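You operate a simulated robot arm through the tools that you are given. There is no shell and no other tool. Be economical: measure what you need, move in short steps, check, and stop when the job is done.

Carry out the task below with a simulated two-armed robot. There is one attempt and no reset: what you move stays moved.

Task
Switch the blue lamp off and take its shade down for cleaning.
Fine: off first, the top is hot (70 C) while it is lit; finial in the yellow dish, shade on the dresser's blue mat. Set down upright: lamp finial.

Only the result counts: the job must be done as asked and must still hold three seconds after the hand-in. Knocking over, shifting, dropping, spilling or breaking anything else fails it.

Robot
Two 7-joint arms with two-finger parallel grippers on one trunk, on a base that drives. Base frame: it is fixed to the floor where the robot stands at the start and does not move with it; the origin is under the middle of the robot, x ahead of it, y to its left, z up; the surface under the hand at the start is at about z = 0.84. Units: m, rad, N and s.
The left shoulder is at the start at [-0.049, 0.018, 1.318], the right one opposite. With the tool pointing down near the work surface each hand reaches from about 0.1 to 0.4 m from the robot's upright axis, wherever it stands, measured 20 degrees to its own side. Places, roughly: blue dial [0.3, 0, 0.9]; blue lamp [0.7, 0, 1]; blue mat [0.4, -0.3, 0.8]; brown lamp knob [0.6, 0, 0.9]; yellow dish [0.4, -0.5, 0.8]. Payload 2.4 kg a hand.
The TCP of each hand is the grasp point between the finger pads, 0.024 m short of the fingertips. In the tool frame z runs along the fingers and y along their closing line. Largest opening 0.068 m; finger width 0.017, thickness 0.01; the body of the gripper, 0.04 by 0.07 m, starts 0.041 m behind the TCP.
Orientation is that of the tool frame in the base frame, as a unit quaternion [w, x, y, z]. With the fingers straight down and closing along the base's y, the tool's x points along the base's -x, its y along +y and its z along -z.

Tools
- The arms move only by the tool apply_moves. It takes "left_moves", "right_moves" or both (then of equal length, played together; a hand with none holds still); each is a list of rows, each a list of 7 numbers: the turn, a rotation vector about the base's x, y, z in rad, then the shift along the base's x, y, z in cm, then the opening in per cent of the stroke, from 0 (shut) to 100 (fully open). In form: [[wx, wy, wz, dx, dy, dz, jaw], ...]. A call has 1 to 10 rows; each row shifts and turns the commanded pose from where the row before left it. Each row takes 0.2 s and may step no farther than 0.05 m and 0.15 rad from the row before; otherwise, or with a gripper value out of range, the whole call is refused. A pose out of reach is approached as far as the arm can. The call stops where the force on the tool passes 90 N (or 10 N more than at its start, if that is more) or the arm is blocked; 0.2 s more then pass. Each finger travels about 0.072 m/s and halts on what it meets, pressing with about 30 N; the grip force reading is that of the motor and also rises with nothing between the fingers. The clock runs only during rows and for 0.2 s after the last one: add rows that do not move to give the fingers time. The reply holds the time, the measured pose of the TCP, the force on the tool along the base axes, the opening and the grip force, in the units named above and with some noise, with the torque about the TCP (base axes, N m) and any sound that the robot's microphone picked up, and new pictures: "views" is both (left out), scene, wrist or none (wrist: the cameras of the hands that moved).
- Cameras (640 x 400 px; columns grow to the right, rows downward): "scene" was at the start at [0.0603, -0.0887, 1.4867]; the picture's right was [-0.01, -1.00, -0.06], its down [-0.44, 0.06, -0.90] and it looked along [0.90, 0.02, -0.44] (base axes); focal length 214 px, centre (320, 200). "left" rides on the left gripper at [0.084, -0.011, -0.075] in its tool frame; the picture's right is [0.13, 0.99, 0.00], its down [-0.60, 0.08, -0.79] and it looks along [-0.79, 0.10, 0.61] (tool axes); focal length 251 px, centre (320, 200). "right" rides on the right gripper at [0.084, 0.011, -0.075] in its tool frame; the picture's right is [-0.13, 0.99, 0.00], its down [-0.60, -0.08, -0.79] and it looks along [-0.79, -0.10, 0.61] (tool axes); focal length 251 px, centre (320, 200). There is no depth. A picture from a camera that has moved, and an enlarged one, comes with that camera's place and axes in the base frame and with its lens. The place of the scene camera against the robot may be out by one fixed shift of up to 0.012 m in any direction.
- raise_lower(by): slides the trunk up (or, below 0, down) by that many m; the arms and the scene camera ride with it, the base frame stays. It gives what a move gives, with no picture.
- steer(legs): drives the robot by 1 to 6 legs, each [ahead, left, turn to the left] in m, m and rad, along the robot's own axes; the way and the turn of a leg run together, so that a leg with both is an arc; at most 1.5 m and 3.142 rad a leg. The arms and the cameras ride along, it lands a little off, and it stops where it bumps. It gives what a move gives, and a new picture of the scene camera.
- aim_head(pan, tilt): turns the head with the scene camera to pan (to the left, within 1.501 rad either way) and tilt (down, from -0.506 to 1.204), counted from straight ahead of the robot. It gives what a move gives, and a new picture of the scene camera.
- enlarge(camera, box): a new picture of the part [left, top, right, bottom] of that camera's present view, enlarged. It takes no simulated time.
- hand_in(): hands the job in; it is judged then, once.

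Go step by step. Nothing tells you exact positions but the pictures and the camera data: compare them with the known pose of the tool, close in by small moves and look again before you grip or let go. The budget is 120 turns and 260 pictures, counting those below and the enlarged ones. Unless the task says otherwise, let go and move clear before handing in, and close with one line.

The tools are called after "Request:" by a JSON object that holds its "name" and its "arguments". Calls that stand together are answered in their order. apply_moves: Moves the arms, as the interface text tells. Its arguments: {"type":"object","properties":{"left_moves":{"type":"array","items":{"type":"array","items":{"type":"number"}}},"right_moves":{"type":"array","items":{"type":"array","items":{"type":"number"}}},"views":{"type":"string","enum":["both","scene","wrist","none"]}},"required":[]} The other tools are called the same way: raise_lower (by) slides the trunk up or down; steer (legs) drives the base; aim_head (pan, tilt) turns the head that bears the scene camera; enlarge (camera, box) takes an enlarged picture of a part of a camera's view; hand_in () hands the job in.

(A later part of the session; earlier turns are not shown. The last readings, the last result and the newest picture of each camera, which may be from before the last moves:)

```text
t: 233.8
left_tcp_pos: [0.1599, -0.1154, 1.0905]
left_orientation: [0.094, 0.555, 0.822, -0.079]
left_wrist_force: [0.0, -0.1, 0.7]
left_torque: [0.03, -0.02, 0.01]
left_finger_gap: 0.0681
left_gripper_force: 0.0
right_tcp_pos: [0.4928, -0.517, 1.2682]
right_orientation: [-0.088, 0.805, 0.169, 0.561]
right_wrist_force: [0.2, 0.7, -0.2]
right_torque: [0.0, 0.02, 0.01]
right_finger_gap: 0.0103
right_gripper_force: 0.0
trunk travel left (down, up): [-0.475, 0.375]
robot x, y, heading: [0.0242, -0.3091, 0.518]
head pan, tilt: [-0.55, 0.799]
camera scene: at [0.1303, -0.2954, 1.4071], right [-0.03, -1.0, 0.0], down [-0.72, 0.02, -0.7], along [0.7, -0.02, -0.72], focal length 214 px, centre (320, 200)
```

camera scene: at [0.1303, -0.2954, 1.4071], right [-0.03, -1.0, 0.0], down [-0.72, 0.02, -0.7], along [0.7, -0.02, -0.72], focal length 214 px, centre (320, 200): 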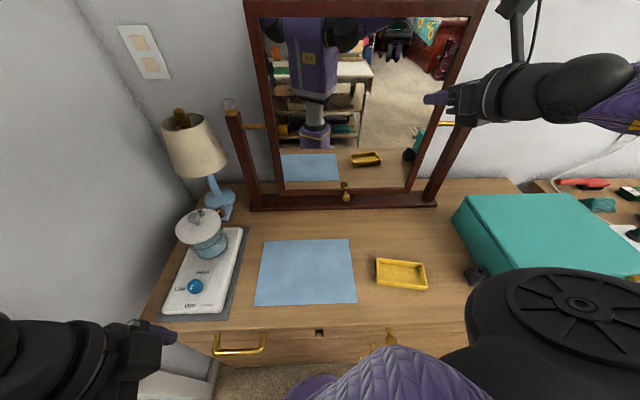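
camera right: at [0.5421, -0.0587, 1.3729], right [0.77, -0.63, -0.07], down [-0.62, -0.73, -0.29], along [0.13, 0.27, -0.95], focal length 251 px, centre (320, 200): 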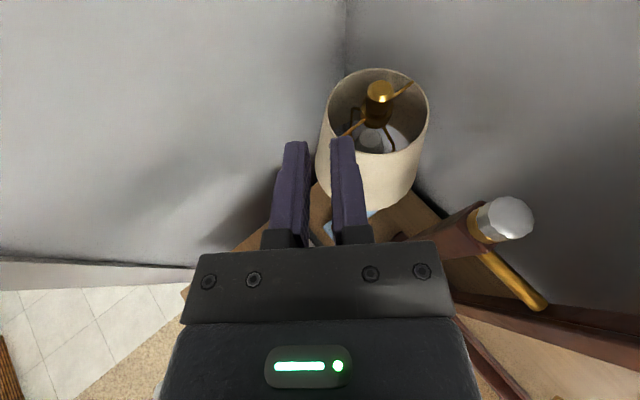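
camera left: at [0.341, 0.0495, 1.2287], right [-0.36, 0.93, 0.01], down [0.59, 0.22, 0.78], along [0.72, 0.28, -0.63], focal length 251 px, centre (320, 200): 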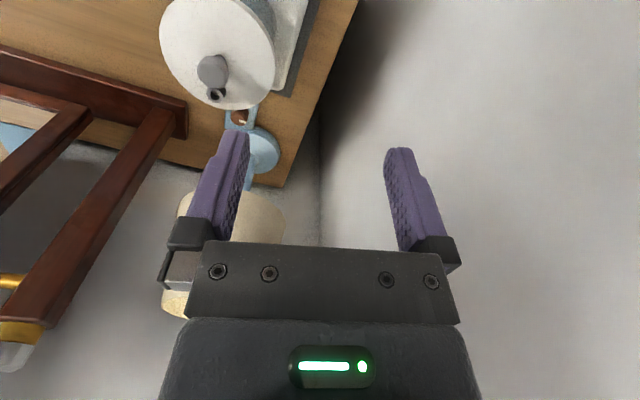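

The finial stayed on the lamp — the jaws had slipped over its chamfer. I drive back to the same spot and bring the opened hand near it again for a lower grip.

Request:
{"name": "steer", "arguments": {"legs": [[0, 0, 0.55], [0.207, 0.08, 0]]}}

Request:
{"name": "apply_moves", "arguments": {"right_moves": [[0, 0, -0.14, 0.8, 1.1, -0.4, 70], [0, 0, -0.14, 0.8, 1.1, -0.4, 70], [0, 0, -0.14, 0.8, 1.1, -0.4, 70], [0, 0, -0.14, 0.8, 1.1, -0.4, 70], [0, 0, -0.14, 0.8, 1.1, -0.4, 70]], "views": "wrist"}}

```text
t: 237.0
left_tcp_pos: [0.0671, 0.1452, 1.0913]
left_orientation: [0.112, 0.311, 0.942, -0.05]
left_wrist_force: [-0.3, 0.1, -0.7]
left_torque: [-0.01, 0.01, 0.01]
left_finger_gap: 0.068
left_gripper_force: 0.1
right_tcp_pos: [0.5614, -0.0221, 1.2667]
right_orientation: [-0.237, 0.729, 0.383, 0.515]
right_wrist_force: [-0.5, 0.2, -0.7]
right_torque: [0.0, 0.01, -0.02]
right_finger_gap: 0.0102
right_gripper_force: 0.1
trunk travel left (down, up): [-0.475, 0.375]
robot x, y, heading: [0.0571, -0.0909, 1.071]
head pan, tilt: [-0.55, 0.799]
camera scene: at [0.14, -0.0257, 1.407], right [0.5, -0.87, 0.0], down [-0.62, -0.36, -0.7], along [0.61, 0.35, -0.72], focal length 214 px, centre (320, 200)
```

scene: 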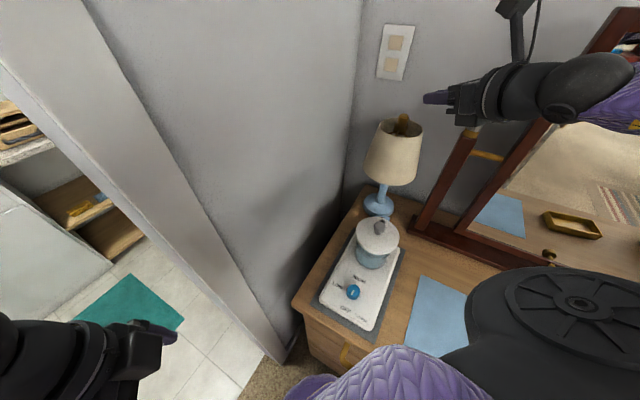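

```text
t: 238.2
left_tcp_pos: [0.068, 0.1442, 1.0901]
left_orientation: [0.113, 0.31, 0.943, -0.05]
left_wrist_force: [-1.1, 0.1, 0.4]
left_torque: [0.01, -0.02, -0.01]
left_finger_gap: 0.0677
left_gripper_force: 0.2
right_tcp_pos: [0.6025, 0.0331, 1.2471]
right_orientation: [-0.047, 0.815, 0.108, 0.567]
right_wrist_force: [-0.7, 0.1, -0.2]
right_torque: [-0.04, 0.02, -0.01]
right_finger_gap: 0.0477
right_gripper_force: 0.1
trunk travel left (down, up): [-0.475, 0.375]
robot x, y, heading: [0.0551, -0.0956, 1.065]
head pan, tilt: [-0.55, 0.799]
camera right: at [0.5641, 0.0172, 1.3527], right [0.18, -0.98, -0.07], down [-0.95, -0.15, -0.29], along [0.27, 0.12, -0.96], focal length 251 px, centre (320, 200)
```

right: 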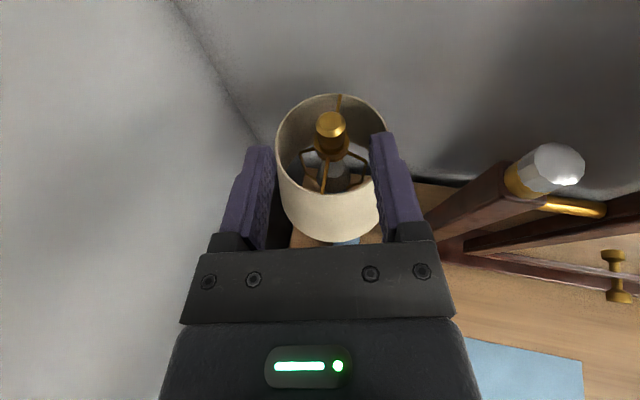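

Request:
{"name": "apply_moves", "arguments": {"right_moves": [[0, 0, 0, 1.9, 0.25, -1.5, 70], [0, 0, 0, 1.9, 0.25, -1.5, 70], [0, 0, 0, 1.6, 0.2, -1.8, 70], [0, 0, 0, 1.35, 0.2, -1.8, 70]], "views": "wrist"}}

Request:
{"name": "apply_moves", "arguments": {"right_moves": [[0, 0, 0, 0, 0, 0, 40], [0, 0, 0, 0, 0, 0, 10], [0, 0, 0, 0, 0, 0, 10], [0, 0, 0, 0, 0, 0, 10], [0, 0, 0, 0, 0, 1, 10], [0, 0, 0, 0, 0, 1.5, 10], [0, 0, 0, 0, 0, 2, 10], [0, 0, 0, 0, 0, 2, 10]], "views": "wrist"}}

```text
t: 239.2
left_tcp_pos: [0.0673, 0.1433, 1.0911]
left_orientation: [0.113, 0.31, 0.943, -0.05]
left_wrist_force: [0.5, -0.3, 0.7]
left_torque: [0.0, 0.03, 0.02]
left_finger_gap: 0.0679
left_gripper_force: 0.1
right_tcp_pos: [0.6684, 0.0412, 1.1791]
right_orientation: [-0.046, 0.816, 0.108, 0.567]
right_wrist_force: [1.0, -0.1, -0.2]
right_torque: [-0.01, 0.0, -0.01]
right_finger_gap: 0.0476
right_gripper_force: 0.2
trunk travel left (down, up): [-0.475, 0.375]
robot x, y, heading: [0.0523, -0.0909, 1.07]
head pan, tilt: [-0.55, 0.799]
camera right: at [0.6314, 0.026, 1.2866], right [0.18, -0.98, -0.07], down [-0.94, -0.16, -0.29], along [0.27, 0.12, -0.96], focal length 251 px, centre (320, 200)
```

right: 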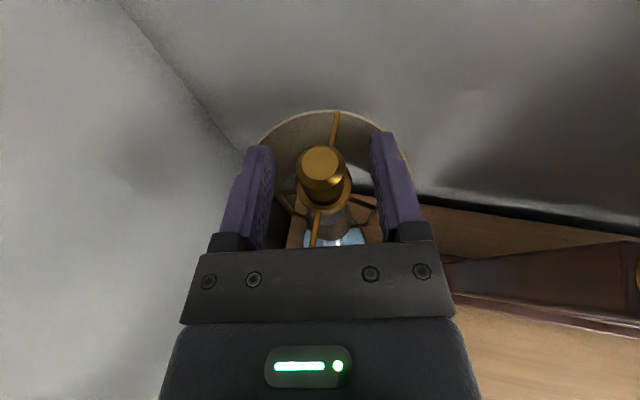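

```text
t: 241.0
left_tcp_pos: [0.0662, 0.1435, 1.0912]
left_orientation: [0.112, 0.311, 0.942, -0.05]
left_wrist_force: [0.2, -0.5, -0.1]
left_torque: [-0.02, 0.01, 0.01]
left_finger_gap: 0.068
left_gripper_force: 0.0
right_tcp_pos: [0.6685, 0.0403, 1.2463]
right_orientation: [-0.046, 0.816, 0.109, 0.566]
right_wrist_force: [-0.5, 0.5, 0.0]
right_torque: [-0.01, 0.01, 0.0]
right_finger_gap: 0.0066
right_gripper_force: 0.0
trunk travel left (down, up): [-0.475, 0.375]
robot x, y, heading: [0.0547, -0.0945, 1.067]
head pan, tilt: [-0.55, 0.799]
camera right: at [0.6308, 0.026, 1.3526], right [0.18, -0.98, -0.07], down [-0.95, -0.16, -0.29], along [0.27, 0.12, -0.96], focal length 251 px, centre (320, 200)
```

right: 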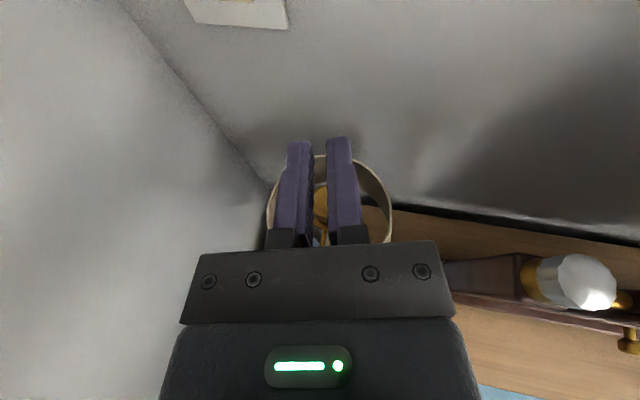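

It slipped off upward again, so the thread still holds a little. I descend again and run a long series of further strokes with a lower grip, then check.

Request:
{"name": "apply_moves", "arguments": {"right_moves": [[0, 0, 0, 0, 0, 0, 70], [0, 0, 0, 0, 0, 0, 70], [0, 0, 0, 0, 0, -2.2, 70], [0, 0, 0, 0, 0, -2.2, 70], [0, 0, 0, 0, 0, -2.1, 70], [0, 0, -0.149, 0, 0.2, 0, 65], [0, 0, -0.149, 0.02, 0.2, 0, 60], [0, 0, -0.149, 0.05, 0.2, 0, 60], [0, 0, 0, 0, 0, 0, 20], [0, 0, 0, 0, 0, 0, 15]], "views": "none"}}

Request:
{"name": "apply_moves", "arguments": {"right_moves": [[0, 0, 0, 0, 0, 0, 15], [0, 0, 0.149, -0.02, -0.11, 0.006, 15], [0, 0, 0.149, 0.0, -0.11, 0.006, 15], [0, 0, 0.149, 0.02, -0.11, 0.006, 15], [0, 0, 0.149, 0.04, -0.11, 0.006, 15], [0, 0, 0.149, 0.05, -0.1, 0.006, 15], [0, 0, 0.149, 0.05, -0.1, 0.006, 15], [0, 0, 0.149, 0.06, -0.08, 0.006, 15], [0, 0, 0.149, 0.06, -0.06, 0.006, 15]], "views": "none"}}

Request:
{"name": "apply_moves", "arguments": {"right_moves": [[0, 0, 0, 0, 0, 0, 50], [0, 0, -0.149, -0.06, 0.06, 0, 60], [0, 0, -0.149, -0.06, 0.08, 0, 60], [0, 0, -0.149, -0.05, 0.1, 0, 60], [0, 0, -0.149, -0.05, 0.1, 0, 60], [0, 0, -0.149, -0.04, 0.11, 0, 60], [0, 0, -0.149, -0.02, 0.11, 0, 60], [0, 0, -0.149, 0, 0.11, 0, 60], [0, 0, -0.149, 0.02, 0.11, 0, 60], [0, 0, 0, 0, 0, 0, 15]], "views": "none"}}

Request:
{"name": "apply_moves", "arguments": {"right_moves": [[0, 0, 0, 0, 0, 0, 15], [0, 0, 0, 0, 0, 0, 15], [0, 0, 0.149, -0.02, -0.11, 0.006, 15], [0, 0, 0.149, 0.0, -0.11, 0.006, 15], [0, 0, 0.149, 0.02, -0.11, 0.006, 15], [0, 0, 0.149, 0.04, -0.11, 0.006, 15], [0, 0, 0.149, 0.05, -0.1, 0.006, 15], [0, 0, 0.149, 0.05, -0.1, 0.006, 15], [0, 0, 0.149, 0.06, -0.08, 0.006, 15], [0, 0, 0.149, 0.06, -0.06, 0.006, 15]], "views": "none"}}

Request:
{"name": "apply_moves", "arguments": {"right_moves": [[0, 0, 0, 0, 0, 0, 50], [0, 0, -0.149, -0.06, 0.06, 0, 60], [0, 0, -0.149, -0.06, 0.08, 0, 60], [0, 0, -0.149, -0.05, 0.1, 0, 60], [0, 0, -0.149, -0.05, 0.1, 0, 60], [0, 0, -0.149, -0.04, 0.11, 0, 60], [0, 0, -0.149, -0.02, 0.11, 0, 60], [0, 0, -0.149, 0, 0.11, 0, 60], [0, 0, -0.149, 0.02, 0.11, 0, 60], [0, 0, 0, 0, 0, 0, 15]], "views": "none"}}

Request:
{"name": "apply_moves", "arguments": {"right_moves": [[0, 0, 0, 0, 0, 0, 15], [0, 0, 0, 0, 0, 0, 15], [0, 0, 0.149, -0.02, -0.11, 0.006, 15], [0, 0, 0.149, 0.0, -0.11, 0.006, 15], [0, 0, 0.149, 0.02, -0.11, 0.006, 15], [0, 0, 0.149, 0.04, -0.11, 0.006, 15], [0, 0, 0.149, 0.05, -0.1, 0.006, 15], [0, 0, 0.149, 0.05, -0.1, 0.006, 15], [0, 0, 0.149, 0.06, -0.08, 0.006, 15], [0, 0, 0.149, 0.06, -0.06, 0.006, 15]], "views": "none"}}

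Request:
{"name": "apply_moves", "arguments": {"right_moves": [[0, 0, 0, 0, 0, 0, 50], [0, 0, -0.149, -0.06, 0.06, 0, 60], [0, 0, -0.149, -0.06, 0.08, 0, 60], [0, 0, -0.149, -0.05, 0.1, 0, 60], [0, 0, -0.149, -0.05, 0.1, 0, 60], [0, 0, -0.149, -0.04, 0.11, 0, 60], [0, 0, -0.149, -0.02, 0.11, 0, 60], [0, 0, -0.149, 0, 0.11, 0, 60], [0, 0, -0.149, 0.02, 0.11, 0, 60], [0, 0, 0, 0, 0, 0, 15]], "views": "none"}}

Request:
{"name": "apply_moves", "arguments": {"right_moves": [[0, 0, 0, 0, 0, 0, 15], [0, 0, 0, 0, 0, 0, 15], [0, 0, 0.149, -0.02, -0.11, 0.006, 15], [0, 0, 0.149, 0.0, -0.11, 0.006, 15], [0, 0, 0.149, 0.02, -0.11, 0.006, 15], [0, 0, 0.149, 0.04, -0.11, 0.006, 15], [0, 0, 0.149, 0.05, -0.1, 0.006, 15], [0, 0, 0.149, 0.05, -0.1, 0.006, 15], [0, 0, 0.149, 0.06, -0.08, 0.006, 15], [0, 0, 0.149, 0.06, -0.06, 0.006, 15]], "views": "none"}}

Request:
{"name": "apply_moves", "arguments": {"right_moves": [[0, 0, 0, 0, 0, 0, 50], [0, 0, -0.149, -0.06, 0.06, 0, 60], [0, 0, -0.149, -0.06, 0.08, 0, 60], [0, 0, -0.149, -0.05, 0.1, 0, 60], [0, 0, -0.149, -0.05, 0.1, 0, 60], [0, 0, -0.149, -0.04, 0.11, 0, 60], [0, 0, -0.149, -0.02, 0.11, 0, 60], [0, 0, -0.149, 0, 0.11, 0, 60], [0, 0, -0.149, 0.02, 0.11, 0, 60], [0, 0, 0, 0, 0, 0, 15]], "views": "none"}}

Request:
{"name": "apply_moves", "arguments": {"right_moves": [[0, 0, 0, 0, 0, 0, 15], [0, 0, 0, 0, 0, 0, 15], [0, 0, 0.149, -0.02, -0.11, 0.006, 15], [0, 0, 0.149, 0.0, -0.11, 0.006, 15], [0, 0, 0.149, 0.02, -0.11, 0.006, 15], [0, 0, 0.149, 0.04, -0.11, 0.006, 15], [0, 0, 0.149, 0.05, -0.1, 0.006, 15], [0, 0, 0.149, 0.05, -0.1, 0.006, 15], [0, 0, 0.149, 0.06, -0.08, 0.006, 15], [0, 0, 0.149, 0.06, -0.06, 0.006, 15]], "views": "wrist"}}

Request:
{"name": "enlarge", "arguments": {"camera": "right", "box": [260, 120, 380, 240]}}

Request:
{"name": "apply_moves", "arguments": {"right_moves": [[0, 0, 0, 0, 0, 0.4, 15], [0, 0, 0, 0, 0, 0, 15]], "views": "wrist"}}

```text
t: 243.2
left_tcp_pos: [0.0672, 0.1445, 1.0907]
left_orientation: [0.113, 0.311, 0.942, -0.05]
left_wrist_force: [0.1, 0.2, -0.4]
left_torque: [0.0, 0.02, -0.01]
left_finger_gap: 0.0681
left_gripper_force: 0.1
right_tcp_pos: [0.67, 0.0482, 1.1804]
right_orientation: [0.081, 0.819, -0.075, 0.563]
right_wrist_force: [0.1, -0.1, 0.6]
right_torque: [0.13, -0.09, 0.0]
right_finger_gap: 0.0242
right_gripper_force: 30.0
trunk travel left (down, up): [-0.475, 0.375]
robot x, y, heading: [0.0536, -0.0943, 1.067]
head pan, tilt: [-0.55, 0.799]
```

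```text
t: 245.2
left_tcp_pos: [0.0688, 0.1405, 1.0907]
left_orientation: [0.112, 0.311, 0.942, -0.048]
left_wrist_force: [0.3, 0.6, 0.0]
left_torque: [0.05, 0.04, 0.02]
left_finger_gap: 0.0679
left_gripper_force: 0.1
right_tcp_pos: [0.6738, 0.035, 1.1827]
right_orientation: [-0.249, 0.719, 0.397, 0.513]
right_wrist_force: [2.8, -14.1, 5.0]
right_torque: [-0.14, 0.01, -0.12]
right_finger_gap: 0.0229
right_gripper_force: 30.5
trunk travel left (down, up): [-0.475, 0.375]
robot x, y, heading: [0.0504, -0.0932, 1.07]
head pan, tilt: [-0.55, 0.799]
```

```text
t: 247.4
left_tcp_pos: [0.0681, 0.1436, 1.0913]
left_orientation: [0.113, 0.31, 0.943, -0.05]
left_wrist_force: [0.1, 0.1, 0.8]
left_torque: [0.0, -0.01, -0.01]
left_finger_gap: 0.0679
left_gripper_force: 0.1
right_tcp_pos: [0.6686, 0.0468, 1.1812]
right_orientation: [0.081, 0.819, -0.076, 0.563]
right_wrist_force: [1.3, -0.7, 0.8]
right_torque: [0.05, -0.07, -0.02]
right_finger_gap: 0.0247
right_gripper_force: 26.1
trunk travel left (down, up): [-0.475, 0.375]
robot x, y, heading: [0.0534, -0.0929, 1.067]
head pan, tilt: [-0.55, 0.799]
```

```text
t: 249.6
left_tcp_pos: [0.0693, 0.1418, 1.0921]
left_orientation: [0.113, 0.31, 0.943, -0.049]
left_wrist_force: [0.5, -0.6, -0.1]
left_torque: [0.04, 0.02, 0.0]
left_finger_gap: 0.0679
left_gripper_force: 0.0
right_tcp_pos: [0.6746, 0.0359, 1.1837]
right_orientation: [-0.249, 0.719, 0.397, 0.513]
right_wrist_force: [6.7, -9.6, 8.7]
right_torque: [-0.02, -0.09, -0.14]
right_finger_gap: 0.0243
right_gripper_force: 30.4
trunk travel left (down, up): [-0.475, 0.375]
robot x, y, heading: [0.056, -0.0922, 1.065]
head pan, tilt: [-0.55, 0.799]
```

```text
t: 251.8
left_tcp_pos: [0.0671, 0.1437, 1.0914]
left_orientation: [0.113, 0.311, 0.942, -0.05]
left_wrist_force: [0.0, -0.5, -0.1]
left_torque: [0.01, 0.0, -0.01]
left_finger_gap: 0.068
left_gripper_force: 0.1
right_tcp_pos: [0.6693, 0.0476, 1.1822]
right_orientation: [0.081, 0.82, -0.075, 0.562]
right_wrist_force: [0.4, 1.3, 0.1]
right_torque: [0.05, -0.03, 0.0]
right_finger_gap: 0.0246
right_gripper_force: 26.0
trunk travel left (down, up): [-0.475, 0.375]
robot x, y, heading: [0.0533, -0.0925, 1.07]
head pan, tilt: [-0.55, 0.799]
```

```text
t: 254.0
left_tcp_pos: [0.0689, 0.1407, 1.0911]
left_orientation: [0.111, 0.311, 0.943, -0.048]
left_wrist_force: [1.2, -0.6, 0.2]
left_torque: [0.0, 0.0, 0.02]
left_finger_gap: 0.0681
left_gripper_force: 0.1
right_tcp_pos: [0.6736, 0.0355, 1.1829]
right_orientation: [-0.249, 0.72, 0.397, 0.512]
right_wrist_force: [3.9, -13.2, 5.8]
right_torque: [-0.03, 0.08, -0.13]
right_finger_gap: 0.0244
right_gripper_force: 30.1
trunk travel left (down, up): [-0.475, 0.375]
robot x, y, heading: [0.0513, -0.0928, 1.064]
head pan, tilt: [-0.55, 0.799]
```

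```text
t: 256.2
left_tcp_pos: [0.0674, 0.144, 1.0903]
left_orientation: [0.112, 0.311, 0.942, -0.05]
left_wrist_force: [0.2, 0.3, -0.3]
left_torque: [-0.01, 0.01, 0.04]
left_finger_gap: 0.068
left_gripper_force: 0.1
right_tcp_pos: [0.6696, 0.0474, 1.1827]
right_orientation: [0.08, 0.819, -0.075, 0.563]
right_wrist_force: [0.4, 0.3, 1.2]
right_torque: [0.07, -0.05, -0.05]
right_finger_gap: 0.0232
right_gripper_force: 25.2
trunk travel left (down, up): [-0.475, 0.375]
robot x, y, heading: [0.0539, -0.0928, 1.069]
head pan, tilt: [-0.55, 0.799]
```

```text
t: 258.4
left_tcp_pos: [0.0676, 0.1415, 1.0918]
left_orientation: [0.112, 0.311, 0.942, -0.049]
left_wrist_force: [0.2, 0.0, 0.1]
left_torque: [-0.01, 0.0, -0.03]
left_finger_gap: 0.068
left_gripper_force: 0.1
right_tcp_pos: [0.6739, 0.0362, 1.1859]
right_orientation: [-0.248, 0.72, 0.396, 0.513]
right_wrist_force: [6.3, -13.4, 8.9]
right_torque: [-0.12, -0.05, -0.16]
right_finger_gap: 0.0231
right_gripper_force: 30.2
trunk travel left (down, up): [-0.475, 0.375]
robot x, y, heading: [0.0519, -0.0914, 1.063]
head pan, tilt: [-0.55, 0.799]
```

```text
t: 260.6
left_tcp_pos: [0.067, 0.1442, 1.0906]
left_orientation: [0.112, 0.311, 0.943, -0.049]
left_wrist_force: [0.5, 0.3, 0.8]
left_torque: [-0.03, -0.01, 0.04]
left_finger_gap: 0.0678
left_gripper_force: 0.0
right_tcp_pos: [0.6697, 0.0474, 1.1839]
right_orientation: [0.08, 0.819, -0.075, 0.563]
right_wrist_force: [0.5, -0.5, 0.8]
right_torque: [0.06, -0.04, -0.01]
right_finger_gap: 0.025
right_gripper_force: 25.7
trunk travel left (down, up): [-0.475, 0.375]
robot x, y, heading: [0.053, -0.0929, 1.071]
head pan, tilt: [-0.55, 0.799]
```

```text
t: 262.8
left_tcp_pos: [0.0691, 0.1426, 1.0916]
left_orientation: [0.112, 0.311, 0.943, -0.049]
left_wrist_force: [0.4, 0.1, 0.5]
left_torque: [0.0, -0.02, -0.02]
left_finger_gap: 0.0679
left_gripper_force: 0.0
right_tcp_pos: [0.6745, 0.0377, 1.1851]
right_orientation: [-0.249, 0.719, 0.397, 0.513]
right_wrist_force: [9.7, -7.2, 11.9]
right_torque: [0.13, -0.2, -0.1]
right_finger_gap: 0.0237
right_gripper_force: 29.5
trunk travel left (down, up): [-0.475, 0.375]
robot x, y, heading: [0.0519, -0.0933, 1.07]
head pan, tilt: [-0.55, 0.799]
camera right: at [0.6568, -0.0009, 1.2914], right [0.8, -0.6, -0.07], down [-0.59, -0.75, -0.29], along [0.12, 0.28, -0.95], focal length 251 px, centre (320, 200)
```

right: 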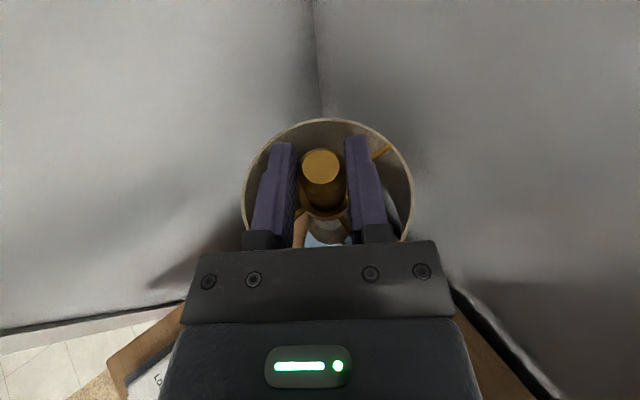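

```text
3.33 times, centred on (320, 180) of right
camera zoom: at [0.6568, -0.0009, 1.2914], right [0.8, -0.6, -0.07], down [-0.59, -0.75, -0.29], along [0.12, 0.28, -0.95], focal length 838 px, centre (320, 267)
```

zoom: 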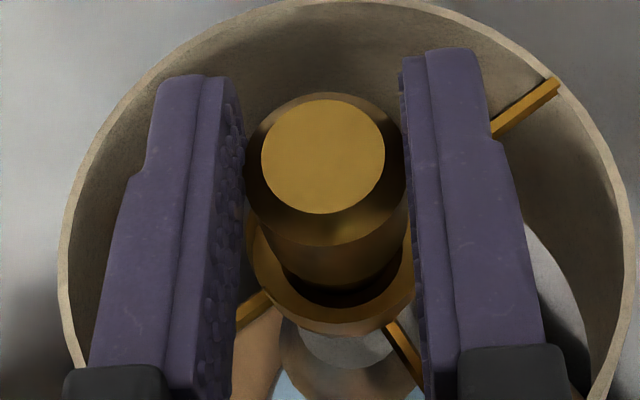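

```text
t: 263.4
left_tcp_pos: [0.0706, 0.1416, 1.0923]
left_orientation: [0.111, 0.311, 0.943, -0.05]
left_wrist_force: [0.3, 0.3, 0.1]
left_torque: [0.02, -0.01, -0.02]
left_finger_gap: 0.068
left_gripper_force: 0.0
right_tcp_pos: [0.6762, 0.0384, 1.1864]
right_orientation: [-0.25, 0.721, 0.398, 0.509]
right_wrist_force: [14.9, -8.7, -6.1]
right_torque: [0.16, -0.26, -0.17]
right_finger_gap: 0.0231
right_gripper_force: 29.6
trunk travel left (down, up): [-0.475, 0.375]
robot x, y, heading: [0.0558, -0.0895, 1.068]
head pan, tilt: [-0.55, 0.799]
camera right: at [0.6583, 0.0006, 1.2922], right [0.8, -0.6, -0.08], down [-0.59, -0.76, -0.28], along [0.11, 0.27, -0.96], focal length 251 px, centre (320, 200)
```

right: 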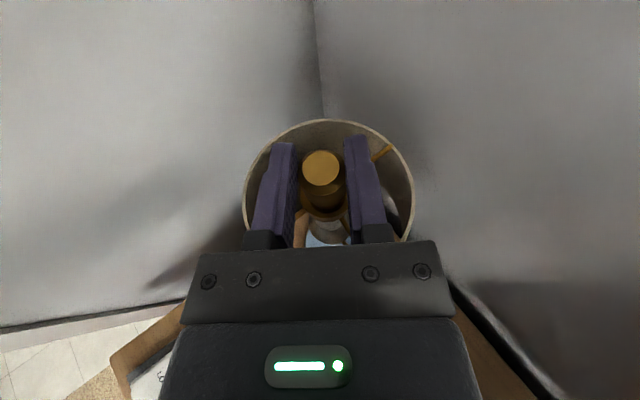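

Request:
{"name": "enlarge", "arguments": {"camera": "right", "box": [260, 120, 380, 240]}}

```text
3.33 times, centred on (320, 180) of right
camera zoom: at [0.6583, 0.0006, 1.2922], right [0.8, -0.6, -0.08], down [-0.59, -0.76, -0.28], along [0.11, 0.27, -0.96], focal length 838 px, centre (320, 267)
```

zoom: 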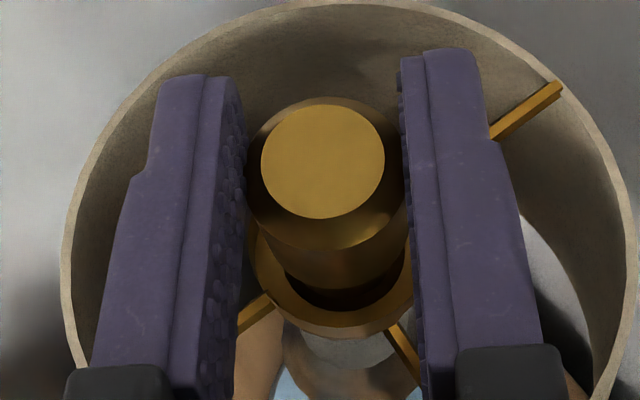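

Still threaded by a little (it pushes the hand up as it turns). Four more strokes, then a slow lift.

Request:
{"name": "apply_moves", "arguments": {"right_moves": [[0, 0, 0, 0, 0, -0.35, 50], [0, 0, -0.149, -0.06, 0.06, 0, 60], [0, 0, -0.149, -0.06, 0.08, 0, 60], [0, 0, -0.149, -0.05, 0.1, 0, 60], [0, 0, -0.149, -0.05, 0.1, 0, 60], [0, 0, -0.149, -0.04, 0.11, 0, 60], [0, 0, -0.149, -0.02, 0.11, 0, 60], [0, 0, -0.149, 0, 0.11, 0, 60], [0, 0, -0.149, 0.02, 0.11, 0, 60], [0, 0, 0, 0, 0, 0, 15]], "views": "none"}}

Request:
{"name": "apply_moves", "arguments": {"right_moves": [[0, 0, 0, 0, 0, 0, 15], [0, 0, 0, 0, 0, 0, 15], [0, 0, 0.149, -0.02, -0.11, 0.01, 15], [0, 0, 0.149, 0.0, -0.11, 0.01, 15], [0, 0, 0.149, 0.02, -0.11, 0.01, 15], [0, 0, 0.149, 0.04, -0.11, 0.01, 15], [0, 0, 0.149, 0.05, -0.1, 0.01, 15], [0, 0, 0.149, 0.05, -0.1, 0.01, 15], [0, 0, 0.149, 0.06, -0.08, 0.01, 15], [0, 0, 0.149, 0.06, -0.06, 0.01, 15]], "views": "none"}}

Request:
{"name": "apply_moves", "arguments": {"right_moves": [[0, 0, 0, 0, 0, 0, 50], [0, 0, -0.149, -0.06, 0.06, 0, 60], [0, 0, -0.149, -0.06, 0.08, 0, 60], [0, 0, -0.149, -0.05, 0.1, 0, 60], [0, 0, -0.149, -0.05, 0.1, 0, 60], [0, 0, -0.149, -0.04, 0.11, 0, 60], [0, 0, -0.149, -0.02, 0.11, 0, 60], [0, 0, -0.149, 0, 0.11, 0, 60], [0, 0, -0.149, 0.02, 0.11, 0, 60], [0, 0, 0, 0, 0, 0, 15]], "views": "none"}}

Request:
{"name": "apply_moves", "arguments": {"right_moves": [[0, 0, 0, 0, 0, 0, 15], [0, 0, 0, 0, 0, 0, 15], [0, 0, 0.149, -0.02, -0.11, 0.01, 15], [0, 0, 0.149, 0.0, -0.11, 0.01, 15], [0, 0, 0.149, 0.02, -0.11, 0.01, 15], [0, 0, 0.149, 0.04, -0.11, 0.01, 15], [0, 0, 0.149, 0.05, -0.1, 0.01, 15], [0, 0, 0.149, 0.05, -0.1, 0.01, 15], [0, 0, 0.149, 0.06, -0.08, 0.01, 15], [0, 0, 0.149, 0.06, -0.06, 0.01, 15]], "views": "none"}}

Request:
{"name": "apply_moves", "arguments": {"right_moves": [[0, 0, 0, 0, 0, 0, 50], [0, 0, -0.149, -0.06, 0.06, 0, 60], [0, 0, -0.149, -0.06, 0.08, 0, 60], [0, 0, -0.149, -0.05, 0.1, 0, 60], [0, 0, -0.149, -0.05, 0.1, 0, 60], [0, 0, -0.149, -0.04, 0.11, 0, 60], [0, 0, -0.149, -0.02, 0.11, 0, 60], [0, 0, -0.149, 0, 0.11, 0, 60], [0, 0, -0.149, 0.02, 0.11, 0, 60], [0, 0, 0, 0, 0, 0, 15]], "views": "none"}}

Request:
{"name": "apply_moves", "arguments": {"right_moves": [[0, 0, 0, 0, 0, 0, 15], [0, 0, 0, 0, 0, 0, 15], [0, 0, 0.149, -0.02, -0.11, 0.01, 15], [0, 0, 0.149, 0.0, -0.11, 0.01, 15], [0, 0, 0.149, 0.02, -0.11, 0.01, 15], [0, 0, 0.149, 0.04, -0.11, 0.01, 15], [0, 0, 0.149, 0.05, -0.1, 0.01, 15], [0, 0, 0.149, 0.05, -0.1, 0.01, 15], [0, 0, 0.149, 0.06, -0.08, 0.01, 15], [0, 0, 0.149, 0.06, -0.06, 0.01, 15]], "views": "none"}}

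Request:
{"name": "apply_moves", "arguments": {"right_moves": [[0, 0, 0, 0, 0, 0, 50], [0, 0, -0.149, -0.06, 0.06, 0, 60], [0, 0, -0.149, -0.06, 0.08, 0, 60], [0, 0, -0.149, -0.05, 0.1, 0, 60], [0, 0, -0.149, -0.05, 0.1, 0, 60], [0, 0, -0.149, -0.04, 0.11, 0, 60], [0, 0, -0.149, -0.02, 0.11, 0, 60], [0, 0, -0.149, 0, 0.11, 0, 60], [0, 0, -0.149, 0.02, 0.11, 0, 60], [0, 0, 0, 0, 0, 0, 15]], "views": "none"}}

Request:
{"name": "apply_moves", "arguments": {"right_moves": [[0, 0, 0, 0, 0, 0, 15], [0, 0, 0, 0, 0, 0, 15], [0, 0, 0.149, -0.02, -0.11, 0.01, 15], [0, 0, 0.149, 0.0, -0.11, 0.01, 15], [0, 0, 0.149, 0.02, -0.11, 0.01, 15], [0, 0, 0.149, 0.04, -0.11, 0.01, 15], [0, 0, 0.149, 0.05, -0.1, 0.01, 15], [0, 0, 0.149, 0.05, -0.1, 0.01, 15], [0, 0, 0.149, 0.06, -0.08, 0.01, 15], [0, 0, 0.149, 0.06, -0.06, 0.01, 15]], "views": "none"}}

Request:
{"name": "apply_moves", "arguments": {"right_moves": [[0, 0, 0, 0, 0, 0.3, 15], [0, 0, 0, 0, 0, 0.2, 15], [0, 0, 0, 0, 0, 0, 15]], "views": "none"}}

Request:
{"name": "apply_moves", "arguments": {"right_moves": [[0, 0, 0, 0, 0, 0.4, 15], [0, 0, 0, 0, 0, 0.4, 15], [0, 0, 0, 0, 0, 0.4, 15], [0, 0, 0, 0, 0, 0.4, 15], [0, 0, 0, 0, 0, 0.4, 15]], "views": "wrist"}}

```text
t: 265.6
left_tcp_pos: [0.0667, 0.1456, 1.0903]
left_orientation: [0.113, 0.31, 0.943, -0.048]
left_wrist_force: [0.5, 0.6, 0.1]
left_torque: [0.02, -0.02, 0.0]
left_finger_gap: 0.0681
left_gripper_force: 0.1
right_tcp_pos: [0.6694, 0.0485, 1.1858]
right_orientation: [0.081, 0.819, -0.076, 0.564]
right_wrist_force: [0.8, 0.3, 1.3]
right_torque: [0.03, -0.07, 0.0]
right_finger_gap: 0.0247
right_gripper_force: 25.8
trunk travel left (down, up): [-0.475, 0.375]
robot x, y, heading: [0.0597, -0.0916, 1.065]
head pan, tilt: [-0.55, 0.799]
```

```text
t: 267.8
left_tcp_pos: [0.0682, 0.1411, 1.0915]
left_orientation: [0.112, 0.311, 0.942, -0.049]
left_wrist_force: [-0.1, -0.3, 0.3]
left_torque: [0.02, 0.0, 0.01]
left_finger_gap: 0.068
left_gripper_force: 0.0
right_tcp_pos: [0.6751, 0.0347, 1.1861]
right_orientation: [-0.249, 0.719, 0.397, 0.513]
right_wrist_force: [2.8, -12.2, 6.4]
right_torque: [-0.17, -0.05, -0.13]
right_finger_gap: 0.0243
right_gripper_force: 30.3
trunk travel left (down, up): [-0.475, 0.375]
robot x, y, heading: [0.0526, -0.0885, 1.065]
head pan, tilt: [-0.55, 0.799]
```

```text
t: 270.0
left_tcp_pos: [0.0672, 0.1426, 1.0899]
left_orientation: [0.113, 0.311, 0.942, -0.049]
left_wrist_force: [-0.4, 0.1, -0.2]
left_torque: [-0.01, 0.02, -0.01]
left_finger_gap: 0.068
left_gripper_force: 0.0
right_tcp_pos: [0.6694, 0.047, 1.1864]
right_orientation: [0.081, 0.819, -0.075, 0.563]
right_wrist_force: [0.7, 0.5, 0.5]
right_torque: [0.06, -0.05, -0.01]
right_finger_gap: 0.0239
right_gripper_force: 25.8
trunk travel left (down, up): [-0.475, 0.375]
robot x, y, heading: [0.0538, -0.0924, 1.067]
head pan, tilt: [-0.55, 0.799]
```

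```text
t: 272.2
left_tcp_pos: [0.0686, 0.1417, 1.0922]
left_orientation: [0.111, 0.311, 0.943, -0.048]
left_wrist_force: [0.8, -0.4, -0.7]
left_torque: [-0.01, 0.01, 0.03]
left_finger_gap: 0.0679
left_gripper_force: 0.0
right_tcp_pos: [0.6734, 0.036, 1.1862]
right_orientation: [-0.249, 0.72, 0.397, 0.513]
right_wrist_force: [5.7, -11.3, 6.2]
right_torque: [-0.08, -0.11, -0.14]
right_finger_gap: 0.023
right_gripper_force: 30.1
trunk travel left (down, up): [-0.475, 0.375]
robot x, y, heading: [0.0543, -0.0901, 1.066]
head pan, tilt: [-0.55, 0.799]
```

```text
t: 274.4
left_tcp_pos: [0.0671, 0.1445, 1.0911]
left_orientation: [0.112, 0.311, 0.942, -0.049]
left_wrist_force: [0.5, -0.9, -0.2]
left_torque: [-0.05, -0.01, -0.01]
left_finger_gap: 0.0679
left_gripper_force: 0.1
right_tcp_pos: [0.6689, 0.0473, 1.1864]
right_orientation: [0.082, 0.819, -0.076, 0.562]
right_wrist_force: [0.7, -0.2, 0.9]
right_torque: [0.04, -0.07, -0.01]
right_finger_gap: 0.025
right_gripper_force: 26.0
trunk travel left (down, up): [-0.475, 0.375]
robot x, y, heading: [0.0536, -0.091, 1.067]
head pan, tilt: [-0.55, 0.799]
```

```text
t: 276.6
left_tcp_pos: [0.0678, 0.1417, 1.0914]
left_orientation: [0.112, 0.312, 0.942, -0.049]
left_wrist_force: [1.1, -0.8, 0.7]
left_torque: [-0.01, 0.02, -0.01]
left_finger_gap: 0.0679
left_gripper_force: 0.0
right_tcp_pos: [0.6739, 0.036, 1.1873]
right_orientation: [-0.249, 0.719, 0.397, 0.513]
right_wrist_force: [4.1, -13.4, 5.8]
right_torque: [-0.13, -0.04, -0.34]
right_finger_gap: 0.0244
right_gripper_force: 29.9
trunk travel left (down, up): [-0.475, 0.375]
robot x, y, heading: [0.0539, -0.0947, 1.067]
head pan, tilt: [-0.55, 0.799]
```

```text
t: 278.8
left_tcp_pos: [0.0656, 0.1446, 1.091]
left_orientation: [0.113, 0.31, 0.943, -0.05]
left_wrist_force: [-0.1, -0.3, 0.5]
left_torque: [-0.01, 0.0, 0.02]
left_finger_gap: 0.0681
left_gripper_force: 0.1
right_tcp_pos: [0.6704, 0.0477, 1.1875]
right_orientation: [0.081, 0.819, -0.075, 0.563]
right_wrist_force: [0.8, 1.0, 1.9]
right_torque: [0.07, -0.06, 0.02]
right_finger_gap: 0.0232
right_gripper_force: 24.6
trunk travel left (down, up): [-0.475, 0.375]
robot x, y, heading: [0.0573, -0.0892, 1.071]
head pan, tilt: [-0.55, 0.799]
```

```text
t: 281.0
left_tcp_pos: [0.0689, 0.1412, 1.0915]
left_orientation: [0.111, 0.31, 0.943, -0.049]
left_wrist_force: [0.1, 0.1, 0.4]
left_torque: [0.02, 0.01, 0.03]
left_finger_gap: 0.0681
left_gripper_force: 0.1
right_tcp_pos: [0.6745, 0.0358, 1.1871]
right_orientation: [-0.249, 0.72, 0.397, 0.512]
right_wrist_force: [6.1, -11.5, 2.4]
right_torque: [-0.15, -0.03, -0.37]
right_finger_gap: 0.0245
right_gripper_force: 30.0
trunk travel left (down, up): [-0.475, 0.375]
robot x, y, heading: [0.0518, -0.0941, 1.066]
head pan, tilt: [-0.55, 0.799]
```

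```text
t: 281.8
left_tcp_pos: [0.0675, 0.1431, 1.0903]
left_orientation: [0.113, 0.31, 0.943, -0.05]
left_wrist_force: [-0.6, -0.4, -0.9]
left_torque: [-0.03, -0.04, -0.01]
left_finger_gap: 0.0679
left_gripper_force: 0.1
right_tcp_pos: [0.6723, 0.0404, 1.1931]
right_orientation: [-0.251, 0.72, 0.4, 0.51]
right_wrist_force: [0.7, 0.4, -0.1]
right_torque: [-0.01, -0.02, -0.01]
right_finger_gap: 0.0243
right_gripper_force: 29.6
trunk travel left (down, up): [-0.475, 0.375]
robot x, y, heading: [0.0563, -0.0927, 1.069]
head pan, tilt: [-0.55, 0.799]
```

```text
t: 283.0
left_tcp_pos: [0.0666, 0.1431, 1.0902]
left_orientation: [0.113, 0.31, 0.943, -0.05]
left_wrist_force: [-0.3, 0.3, 0.0]
left_torque: [0.01, 0.0, -0.02]
left_finger_gap: 0.0681
left_gripper_force: 0.3
right_tcp_pos: [0.6719, 0.0399, 1.2134]
right_orientation: [-0.249, 0.72, 0.398, 0.51]
right_wrist_force: [0.2, -0.2, -0.4]
right_torque: [0.0, 0.0, -0.03]
right_finger_gap: 0.024
right_gripper_force: 30.0
trunk travel left (down, up): [-0.475, 0.375]
robot x, y, heading: [0.0513, -0.0923, 1.063]
head pan, tilt: [-0.55, 0.799]
camera right: at [0.6544, 0.0022, 1.3196], right [0.8, -0.6, -0.07], down [-0.59, -0.76, -0.29], along [0.12, 0.27, -0.96], focal length 251 px, centre (320, 200)
```

right: 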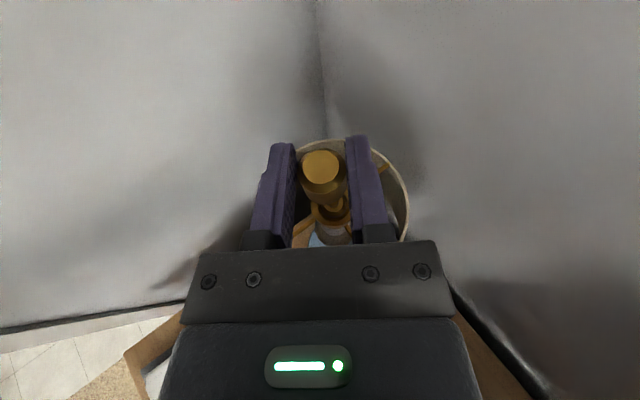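

Now it is really held, lifted clear (gap 24 mm, no load). I carry it gently: slow lift, slow retreat, drive to the dish side, and lower part of the way.

Request:
{"name": "apply_moves", "arguments": {"right_moves": [[0, 0, 0, 0, 0, 0.5, 10], [0, 0, 0, 0, 0, 0.6, 10], [0, 0, 0, 0, 0, 0.7, 10], [0, 0, 0, 0, 0, 0.7, 10], [0, 0, 0, 0, 0, 0.7, 10], [0, 0, 0, 0, 0, 0.7, 10], [0, 0, 0, 0, 0, 0.7, 10], [0, 0, 0, 0, 0, 0.4, 10]], "views": "none"}}

Request:
{"name": "apply_moves", "arguments": {"right_moves": [[0, 0, 0, -0.5, -0.3, 0, 10], [0, 0, 0, -0.9, -0.5, 0, 10], [0, 0, 0, -1, -0.5, 0, 10], [0, 0, 0, -1, -0.5, 0, 10], [0, 0, 0, -1, -0.5, 0, 10], [0, 0, 0, -1, -0.5, 0, 10], [0, 0, 0, -1, -0.5, 0, 10], [0, 0, 0, -1, -0.5, 0, 10], [0, 0, 0, -1, -0.5, 0, 10], [0, 0, 0, -0.6, -0.5, 0, 10]], "views": "wrist"}}

Request:
{"name": "steer", "arguments": {"legs": [[-0.207, -0.08, 0], [0, 0, -0.55]]}}

Request:
{"name": "raise_lower", "arguments": {"by": -0.2}}

Request:
{"name": "aim_head", "arguments": {"pan": -0.75, "tilt": 0.8}}

Request:
{"name": "apply_moves", "arguments": {"right_moves": [[0, 0, 0, -0.4, 0, -0.4, 10], [0, 0, 0, -0.6, 0, -0.7, 10], [0, 0, 0, -0.6, 0, -0.8, 10], [0, 0, 0, -0.6, 0, -0.8, 10], [0, 0, 0, -0.6, 0, -0.8, 10], [0, 0, 0, -0.6, 0, -0.8, 10]], "views": "both"}}

```text
t: 284.8
left_tcp_pos: [0.0664, 0.1424, 1.092]
left_orientation: [0.113, 0.31, 0.943, -0.05]
left_wrist_force: [-0.1, 0.8, 0.4]
left_torque: [0.01, 0.0, 0.0]
left_finger_gap: 0.0679
left_gripper_force: 0.1
right_tcp_pos: [0.6717, 0.0391, 1.2628]
right_orientation: [-0.249, 0.721, 0.399, 0.51]
right_wrist_force: [0.0, 0.0, 0.0]
right_torque: [-0.02, -0.03, 0.01]
right_finger_gap: 0.0242
right_gripper_force: 30.3
trunk travel left (down, up): [-0.475, 0.375]
robot x, y, heading: [0.0532, -0.0931, 1.065]
head pan, tilt: [-0.55, 0.799]
```

```text
t: 287.0
left_tcp_pos: [0.0682, 0.1435, 1.0912]
left_orientation: [0.113, 0.311, 0.942, -0.05]
left_wrist_force: [-0.1, 0.1, 0.2]
left_torque: [0.01, -0.04, -0.01]
left_finger_gap: 0.0679
left_gripper_force: 0.0
right_tcp_pos: [0.5823, -0.0091, 1.2635]
right_orientation: [-0.248, 0.721, 0.398, 0.51]
right_wrist_force: [-0.4, 0.1, -0.2]
right_torque: [-0.01, 0.0, -0.03]
right_finger_gap: 0.0243
right_gripper_force: 30.3
trunk travel left (down, up): [-0.475, 0.375]
robot x, y, heading: [0.0537, -0.0885, 1.07]
head pan, tilt: [-0.55, 0.799]
camera right: at [0.5645, -0.046, 1.3698], right [0.8, -0.6, -0.07], down [-0.59, -0.76, -0.29], along [0.11, 0.27, -0.96], focal length 251 px, centre (320, 200)
```

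right: 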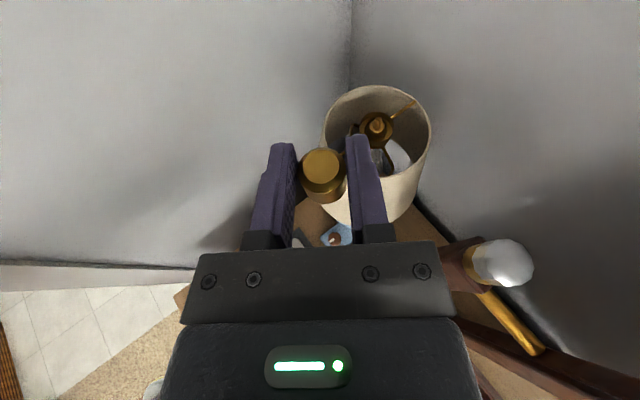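

```text
t: 290.2
left_tcp_pos: [0.1576, -0.1174, 1.092]
left_orientation: [0.094, 0.553, 0.824, -0.078]
left_wrist_force: [0.4, 0.4, -0.3]
left_torque: [-0.02, 0.01, 0.03]
left_finger_gap: 0.0681
left_gripper_force: 0.1
right_tcp_pos: [0.5173, -0.5136, 1.2634]
right_orientation: [-0.103, 0.801, 0.19, 0.559]
right_wrist_force: [-0.3, 0.0, 0.5]
right_torque: [-0.02, -0.03, 0.0]
right_finger_gap: 0.0244
right_gripper_force: 30.0
trunk travel left (down, up): [-0.475, 0.375]
robot x, y, heading: [0.0229, -0.3115, 0.526]
head pan, tilt: [-0.55, 0.799]
camera scene: at [0.1293, -0.2971, 1.407], right [-0.03, -1.0, 0.0], down [-0.72, 0.02, -0.7], along [0.7, -0.02, -0.72], focal length 214 px, centre (320, 200)
```

scene: 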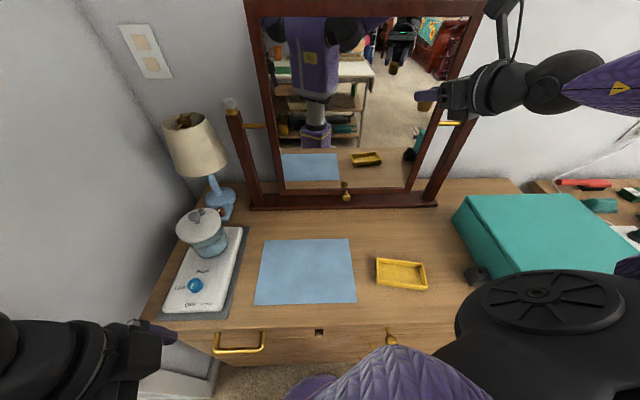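

```text
t: 292.4
left_tcp_pos: [0.1636, -0.113, 0.8741]
left_orientation: [0.076, 0.548, 0.825, -0.117]
left_wrist_force: [0.9, 0.4, -0.6]
left_torque: [-0.02, -0.01, 0.01]
left_finger_gap: 0.0676
left_gripper_force: 0.0
right_tcp_pos: [0.5189, -0.5142, 1.0642]
right_orientation: [-0.102, 0.801, 0.189, 0.559]
right_wrist_force: [-0.1, 0.5, 0.2]
right_torque: [-0.02, -0.02, -0.02]
right_finger_gap: 0.0241
right_gripper_force: 30.2
trunk travel left (down, up): [-0.275, 0.575]
robot x, y, heading: [0.0232, -0.3122, 0.523]
head pan, tilt: [-0.55, 0.799]
```

```text
t: 293.1
left_tcp_pos: [0.1632, -0.115, 0.8733]
left_orientation: [0.076, 0.548, 0.825, -0.117]
left_wrist_force: [-0.4, -0.3, -0.7]
left_torque: [0.02, -0.02, -0.01]
left_finger_gap: 0.0681
left_gripper_force: 0.2
right_tcp_pos: [0.5198, -0.5137, 1.0635]
right_orientation: [-0.104, 0.801, 0.191, 0.558]
right_wrist_force: [0.1, -0.5, 0.1]
right_torque: [-0.02, 0.0, -0.01]
right_finger_gap: 0.0241
right_gripper_force: 30.1
trunk travel left (down, up): [-0.275, 0.575]
robot x, y, heading: [0.0238, -0.3122, 0.518]
head pan, tilt: [-0.75, 0.799]
camera scene: at [0.1545, -0.2972, 1.2053], right [-0.22, -0.97, 0.0], down [-0.7, 0.16, -0.7], along [0.68, -0.16, -0.72], focal length 214 px, centre (320, 200)
```

scene: 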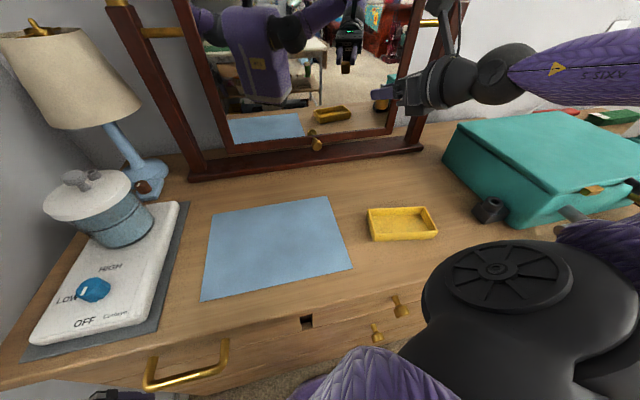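

```text
t: 294.6
left_tcp_pos: [0.1629, -0.1134, 0.8747]
left_orientation: [0.075, 0.549, 0.824, -0.117]
left_wrist_force: [0.8, 0.0, -0.8]
left_torque: [0.0, 0.02, 0.02]
left_finger_gap: 0.0679
left_gripper_force: 0.0
right_tcp_pos: [0.484, -0.5141, 1.0195]
right_orientation: [-0.101, 0.802, 0.189, 0.558]
right_wrist_force: [0.3, 0.2, -1.5]
right_torque: [0.0, 0.01, 0.03]
right_finger_gap: 0.0241
right_gripper_force: 30.0
trunk travel left (down, up): [-0.275, 0.575]
robot x, y, heading: [0.0244, -0.3139, 0.524]
head pan, tilt: [-0.75, 0.799]
camera scene: at [0.1544, -0.2973, 1.2053], right [-0.23, -0.97, 0.0], down [-0.7, 0.16, -0.7], along [0.68, -0.16, -0.72], focal length 214 px, centre (320, 200)
camera right: at [0.4504, -0.537, 1.1261], right [0.38, -0.92, -0.07], down [-0.9, -0.34, -0.29], along [0.24, 0.17, -0.96], focal length 251 px, centre (320, 200)
```

scene: 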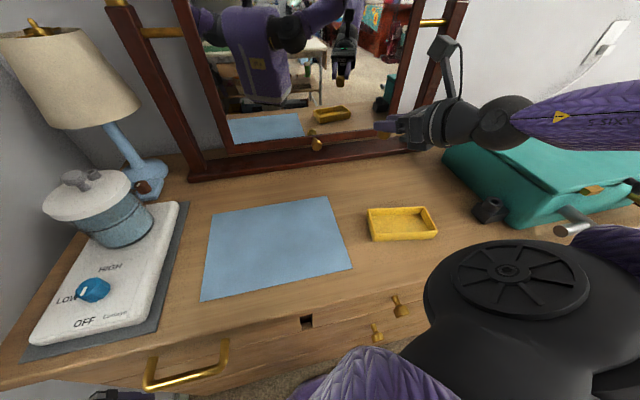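
right: 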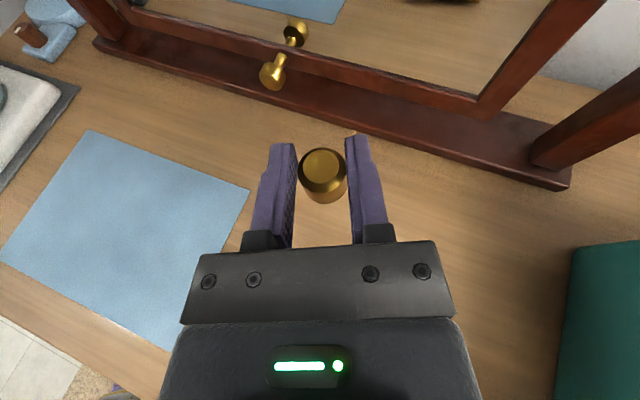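

The finial is well held above the table. I back the base so it hangs over the dish centre (~(0.385,-0.525)), and descend slowly.

Request:
{"name": "steer", "arguments": {"legs": [[-0.099, 0.041, 0]]}}

Request:
{"name": "apply_moves", "arguments": {"right_moves": [[0, 0, 0, 0, 0, -0.5, 10], [0, 0, 0, 0, 0, -0.9, 10], [0, 0, 0, 0, 0, -1, 10], [0, 0, 0, 0, 0, -1, 10], [0, 0, 0, 0, 0, -1, 10], [0, 0, 0, 0, 0, -1, 10], [0, 0, 0, 0, 0, -1, 10], [0, 0, 0, 0, 0, -1, 10], [0, 0, 0, 0, 0, -1, 10], [0, 0, 0, 0, 0, -0.6, 10]], "views": "both"}}

Request:
{"name": "enlarge", "arguments": {"camera": "scene", "box": [280, 120, 440, 240]}}

```text
t: 295.7
left_tcp_pos: [0.0553, -0.1282, 0.8741]
left_orientation: [0.076, 0.547, 0.825, -0.117]
left_wrist_force: [0.0, -0.3, -0.1]
left_torque: [0.0, -0.02, 0.0]
left_finger_gap: 0.0681
left_gripper_force: 0.0
right_tcp_pos: [0.3775, -0.528, 1.0198]
right_orientation: [-0.102, 0.801, 0.19, 0.559]
right_wrist_force: [-0.3, 0.4, 0.3]
right_torque: [-0.03, 0.0, -0.01]
right_finger_gap: 0.0241
right_gripper_force: 30.8
trunk travel left (down, up): [-0.275, 0.575]
robot x, y, heading: [-0.0832, -0.3245, 0.524]
head pan, tilt: [-0.75, 0.799]
camera scene: at [0.0477, -0.3113, 1.2054], right [-0.23, -0.97, 0.0], down [-0.7, 0.16, -0.7], along [0.68, -0.16, -0.72], focal length 214 px, centre (320, 200)
```

scene: 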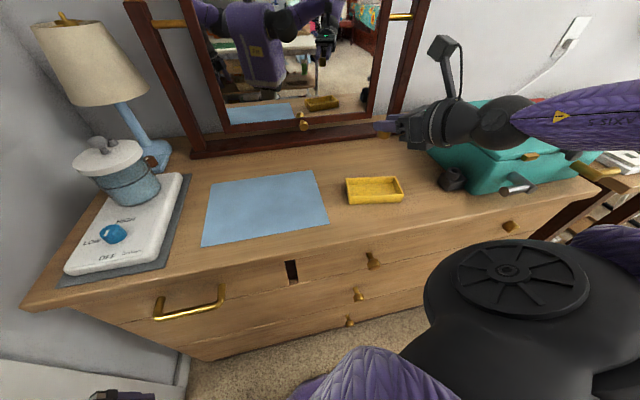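

```text
t: 297.9
left_tcp_pos: [0.0573, -0.1269, 0.8744]
left_orientation: [0.077, 0.548, 0.825, -0.118]
left_wrist_force: [-0.7, -0.1, 0.2]
left_torque: [0.0, 0.01, 0.03]
left_finger_gap: 0.068
left_gripper_force: 0.1
right_tcp_pos: [0.3794, -0.5282, 0.9301]
right_orientation: [-0.102, 0.801, 0.19, 0.559]
right_wrist_force: [-0.2, -0.5, 0.5]
right_torque: [-0.01, 0.0, 0.01]
right_finger_gap: 0.024
right_gripper_force: 29.9
trunk travel left (down, up): [-0.275, 0.575]
robot x, y, heading: [-0.0863, -0.325, 0.529]
head pan, tilt: [-0.75, 0.799]
camera scene: at [0.0479, -0.3113, 1.2053], right [-0.23, -0.97, 0.0], down [-0.7, 0.16, -0.7], along [0.68, -0.16, -0.72], focal length 214 px, centre (320, 200)
camera right: at [0.3442, -0.5509, 1.036], right [0.38, -0.92, -0.07], down [-0.9, -0.34, -0.29], along [0.24, 0.17, -0.96], focal length 251 px, centre (320, 200)
```

scene: 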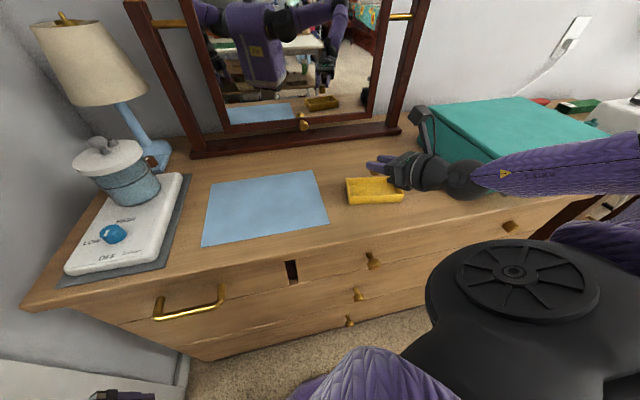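
right: 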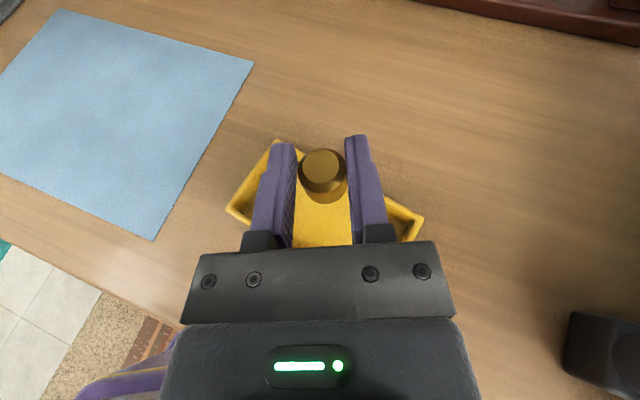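

```text
3.33 times, centred on (360, 180) of scene
camera zoom: at [0.0479, -0.3113, 1.2053], right [-0.23, -0.97, 0.0], down [-0.7, 0.16, -0.7], along [0.68, -0.16, -0.72], focal length 715 px, centre (187, 267)
```

zoom: 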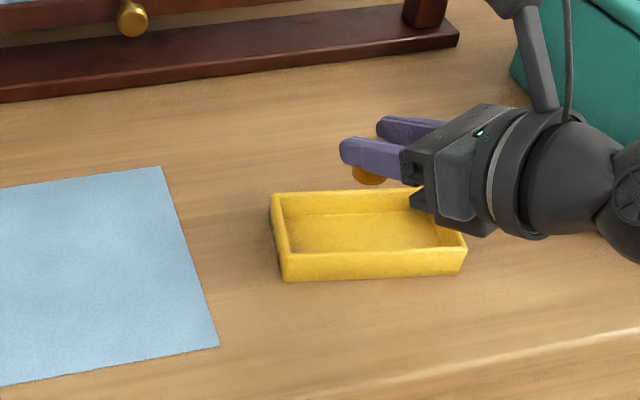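

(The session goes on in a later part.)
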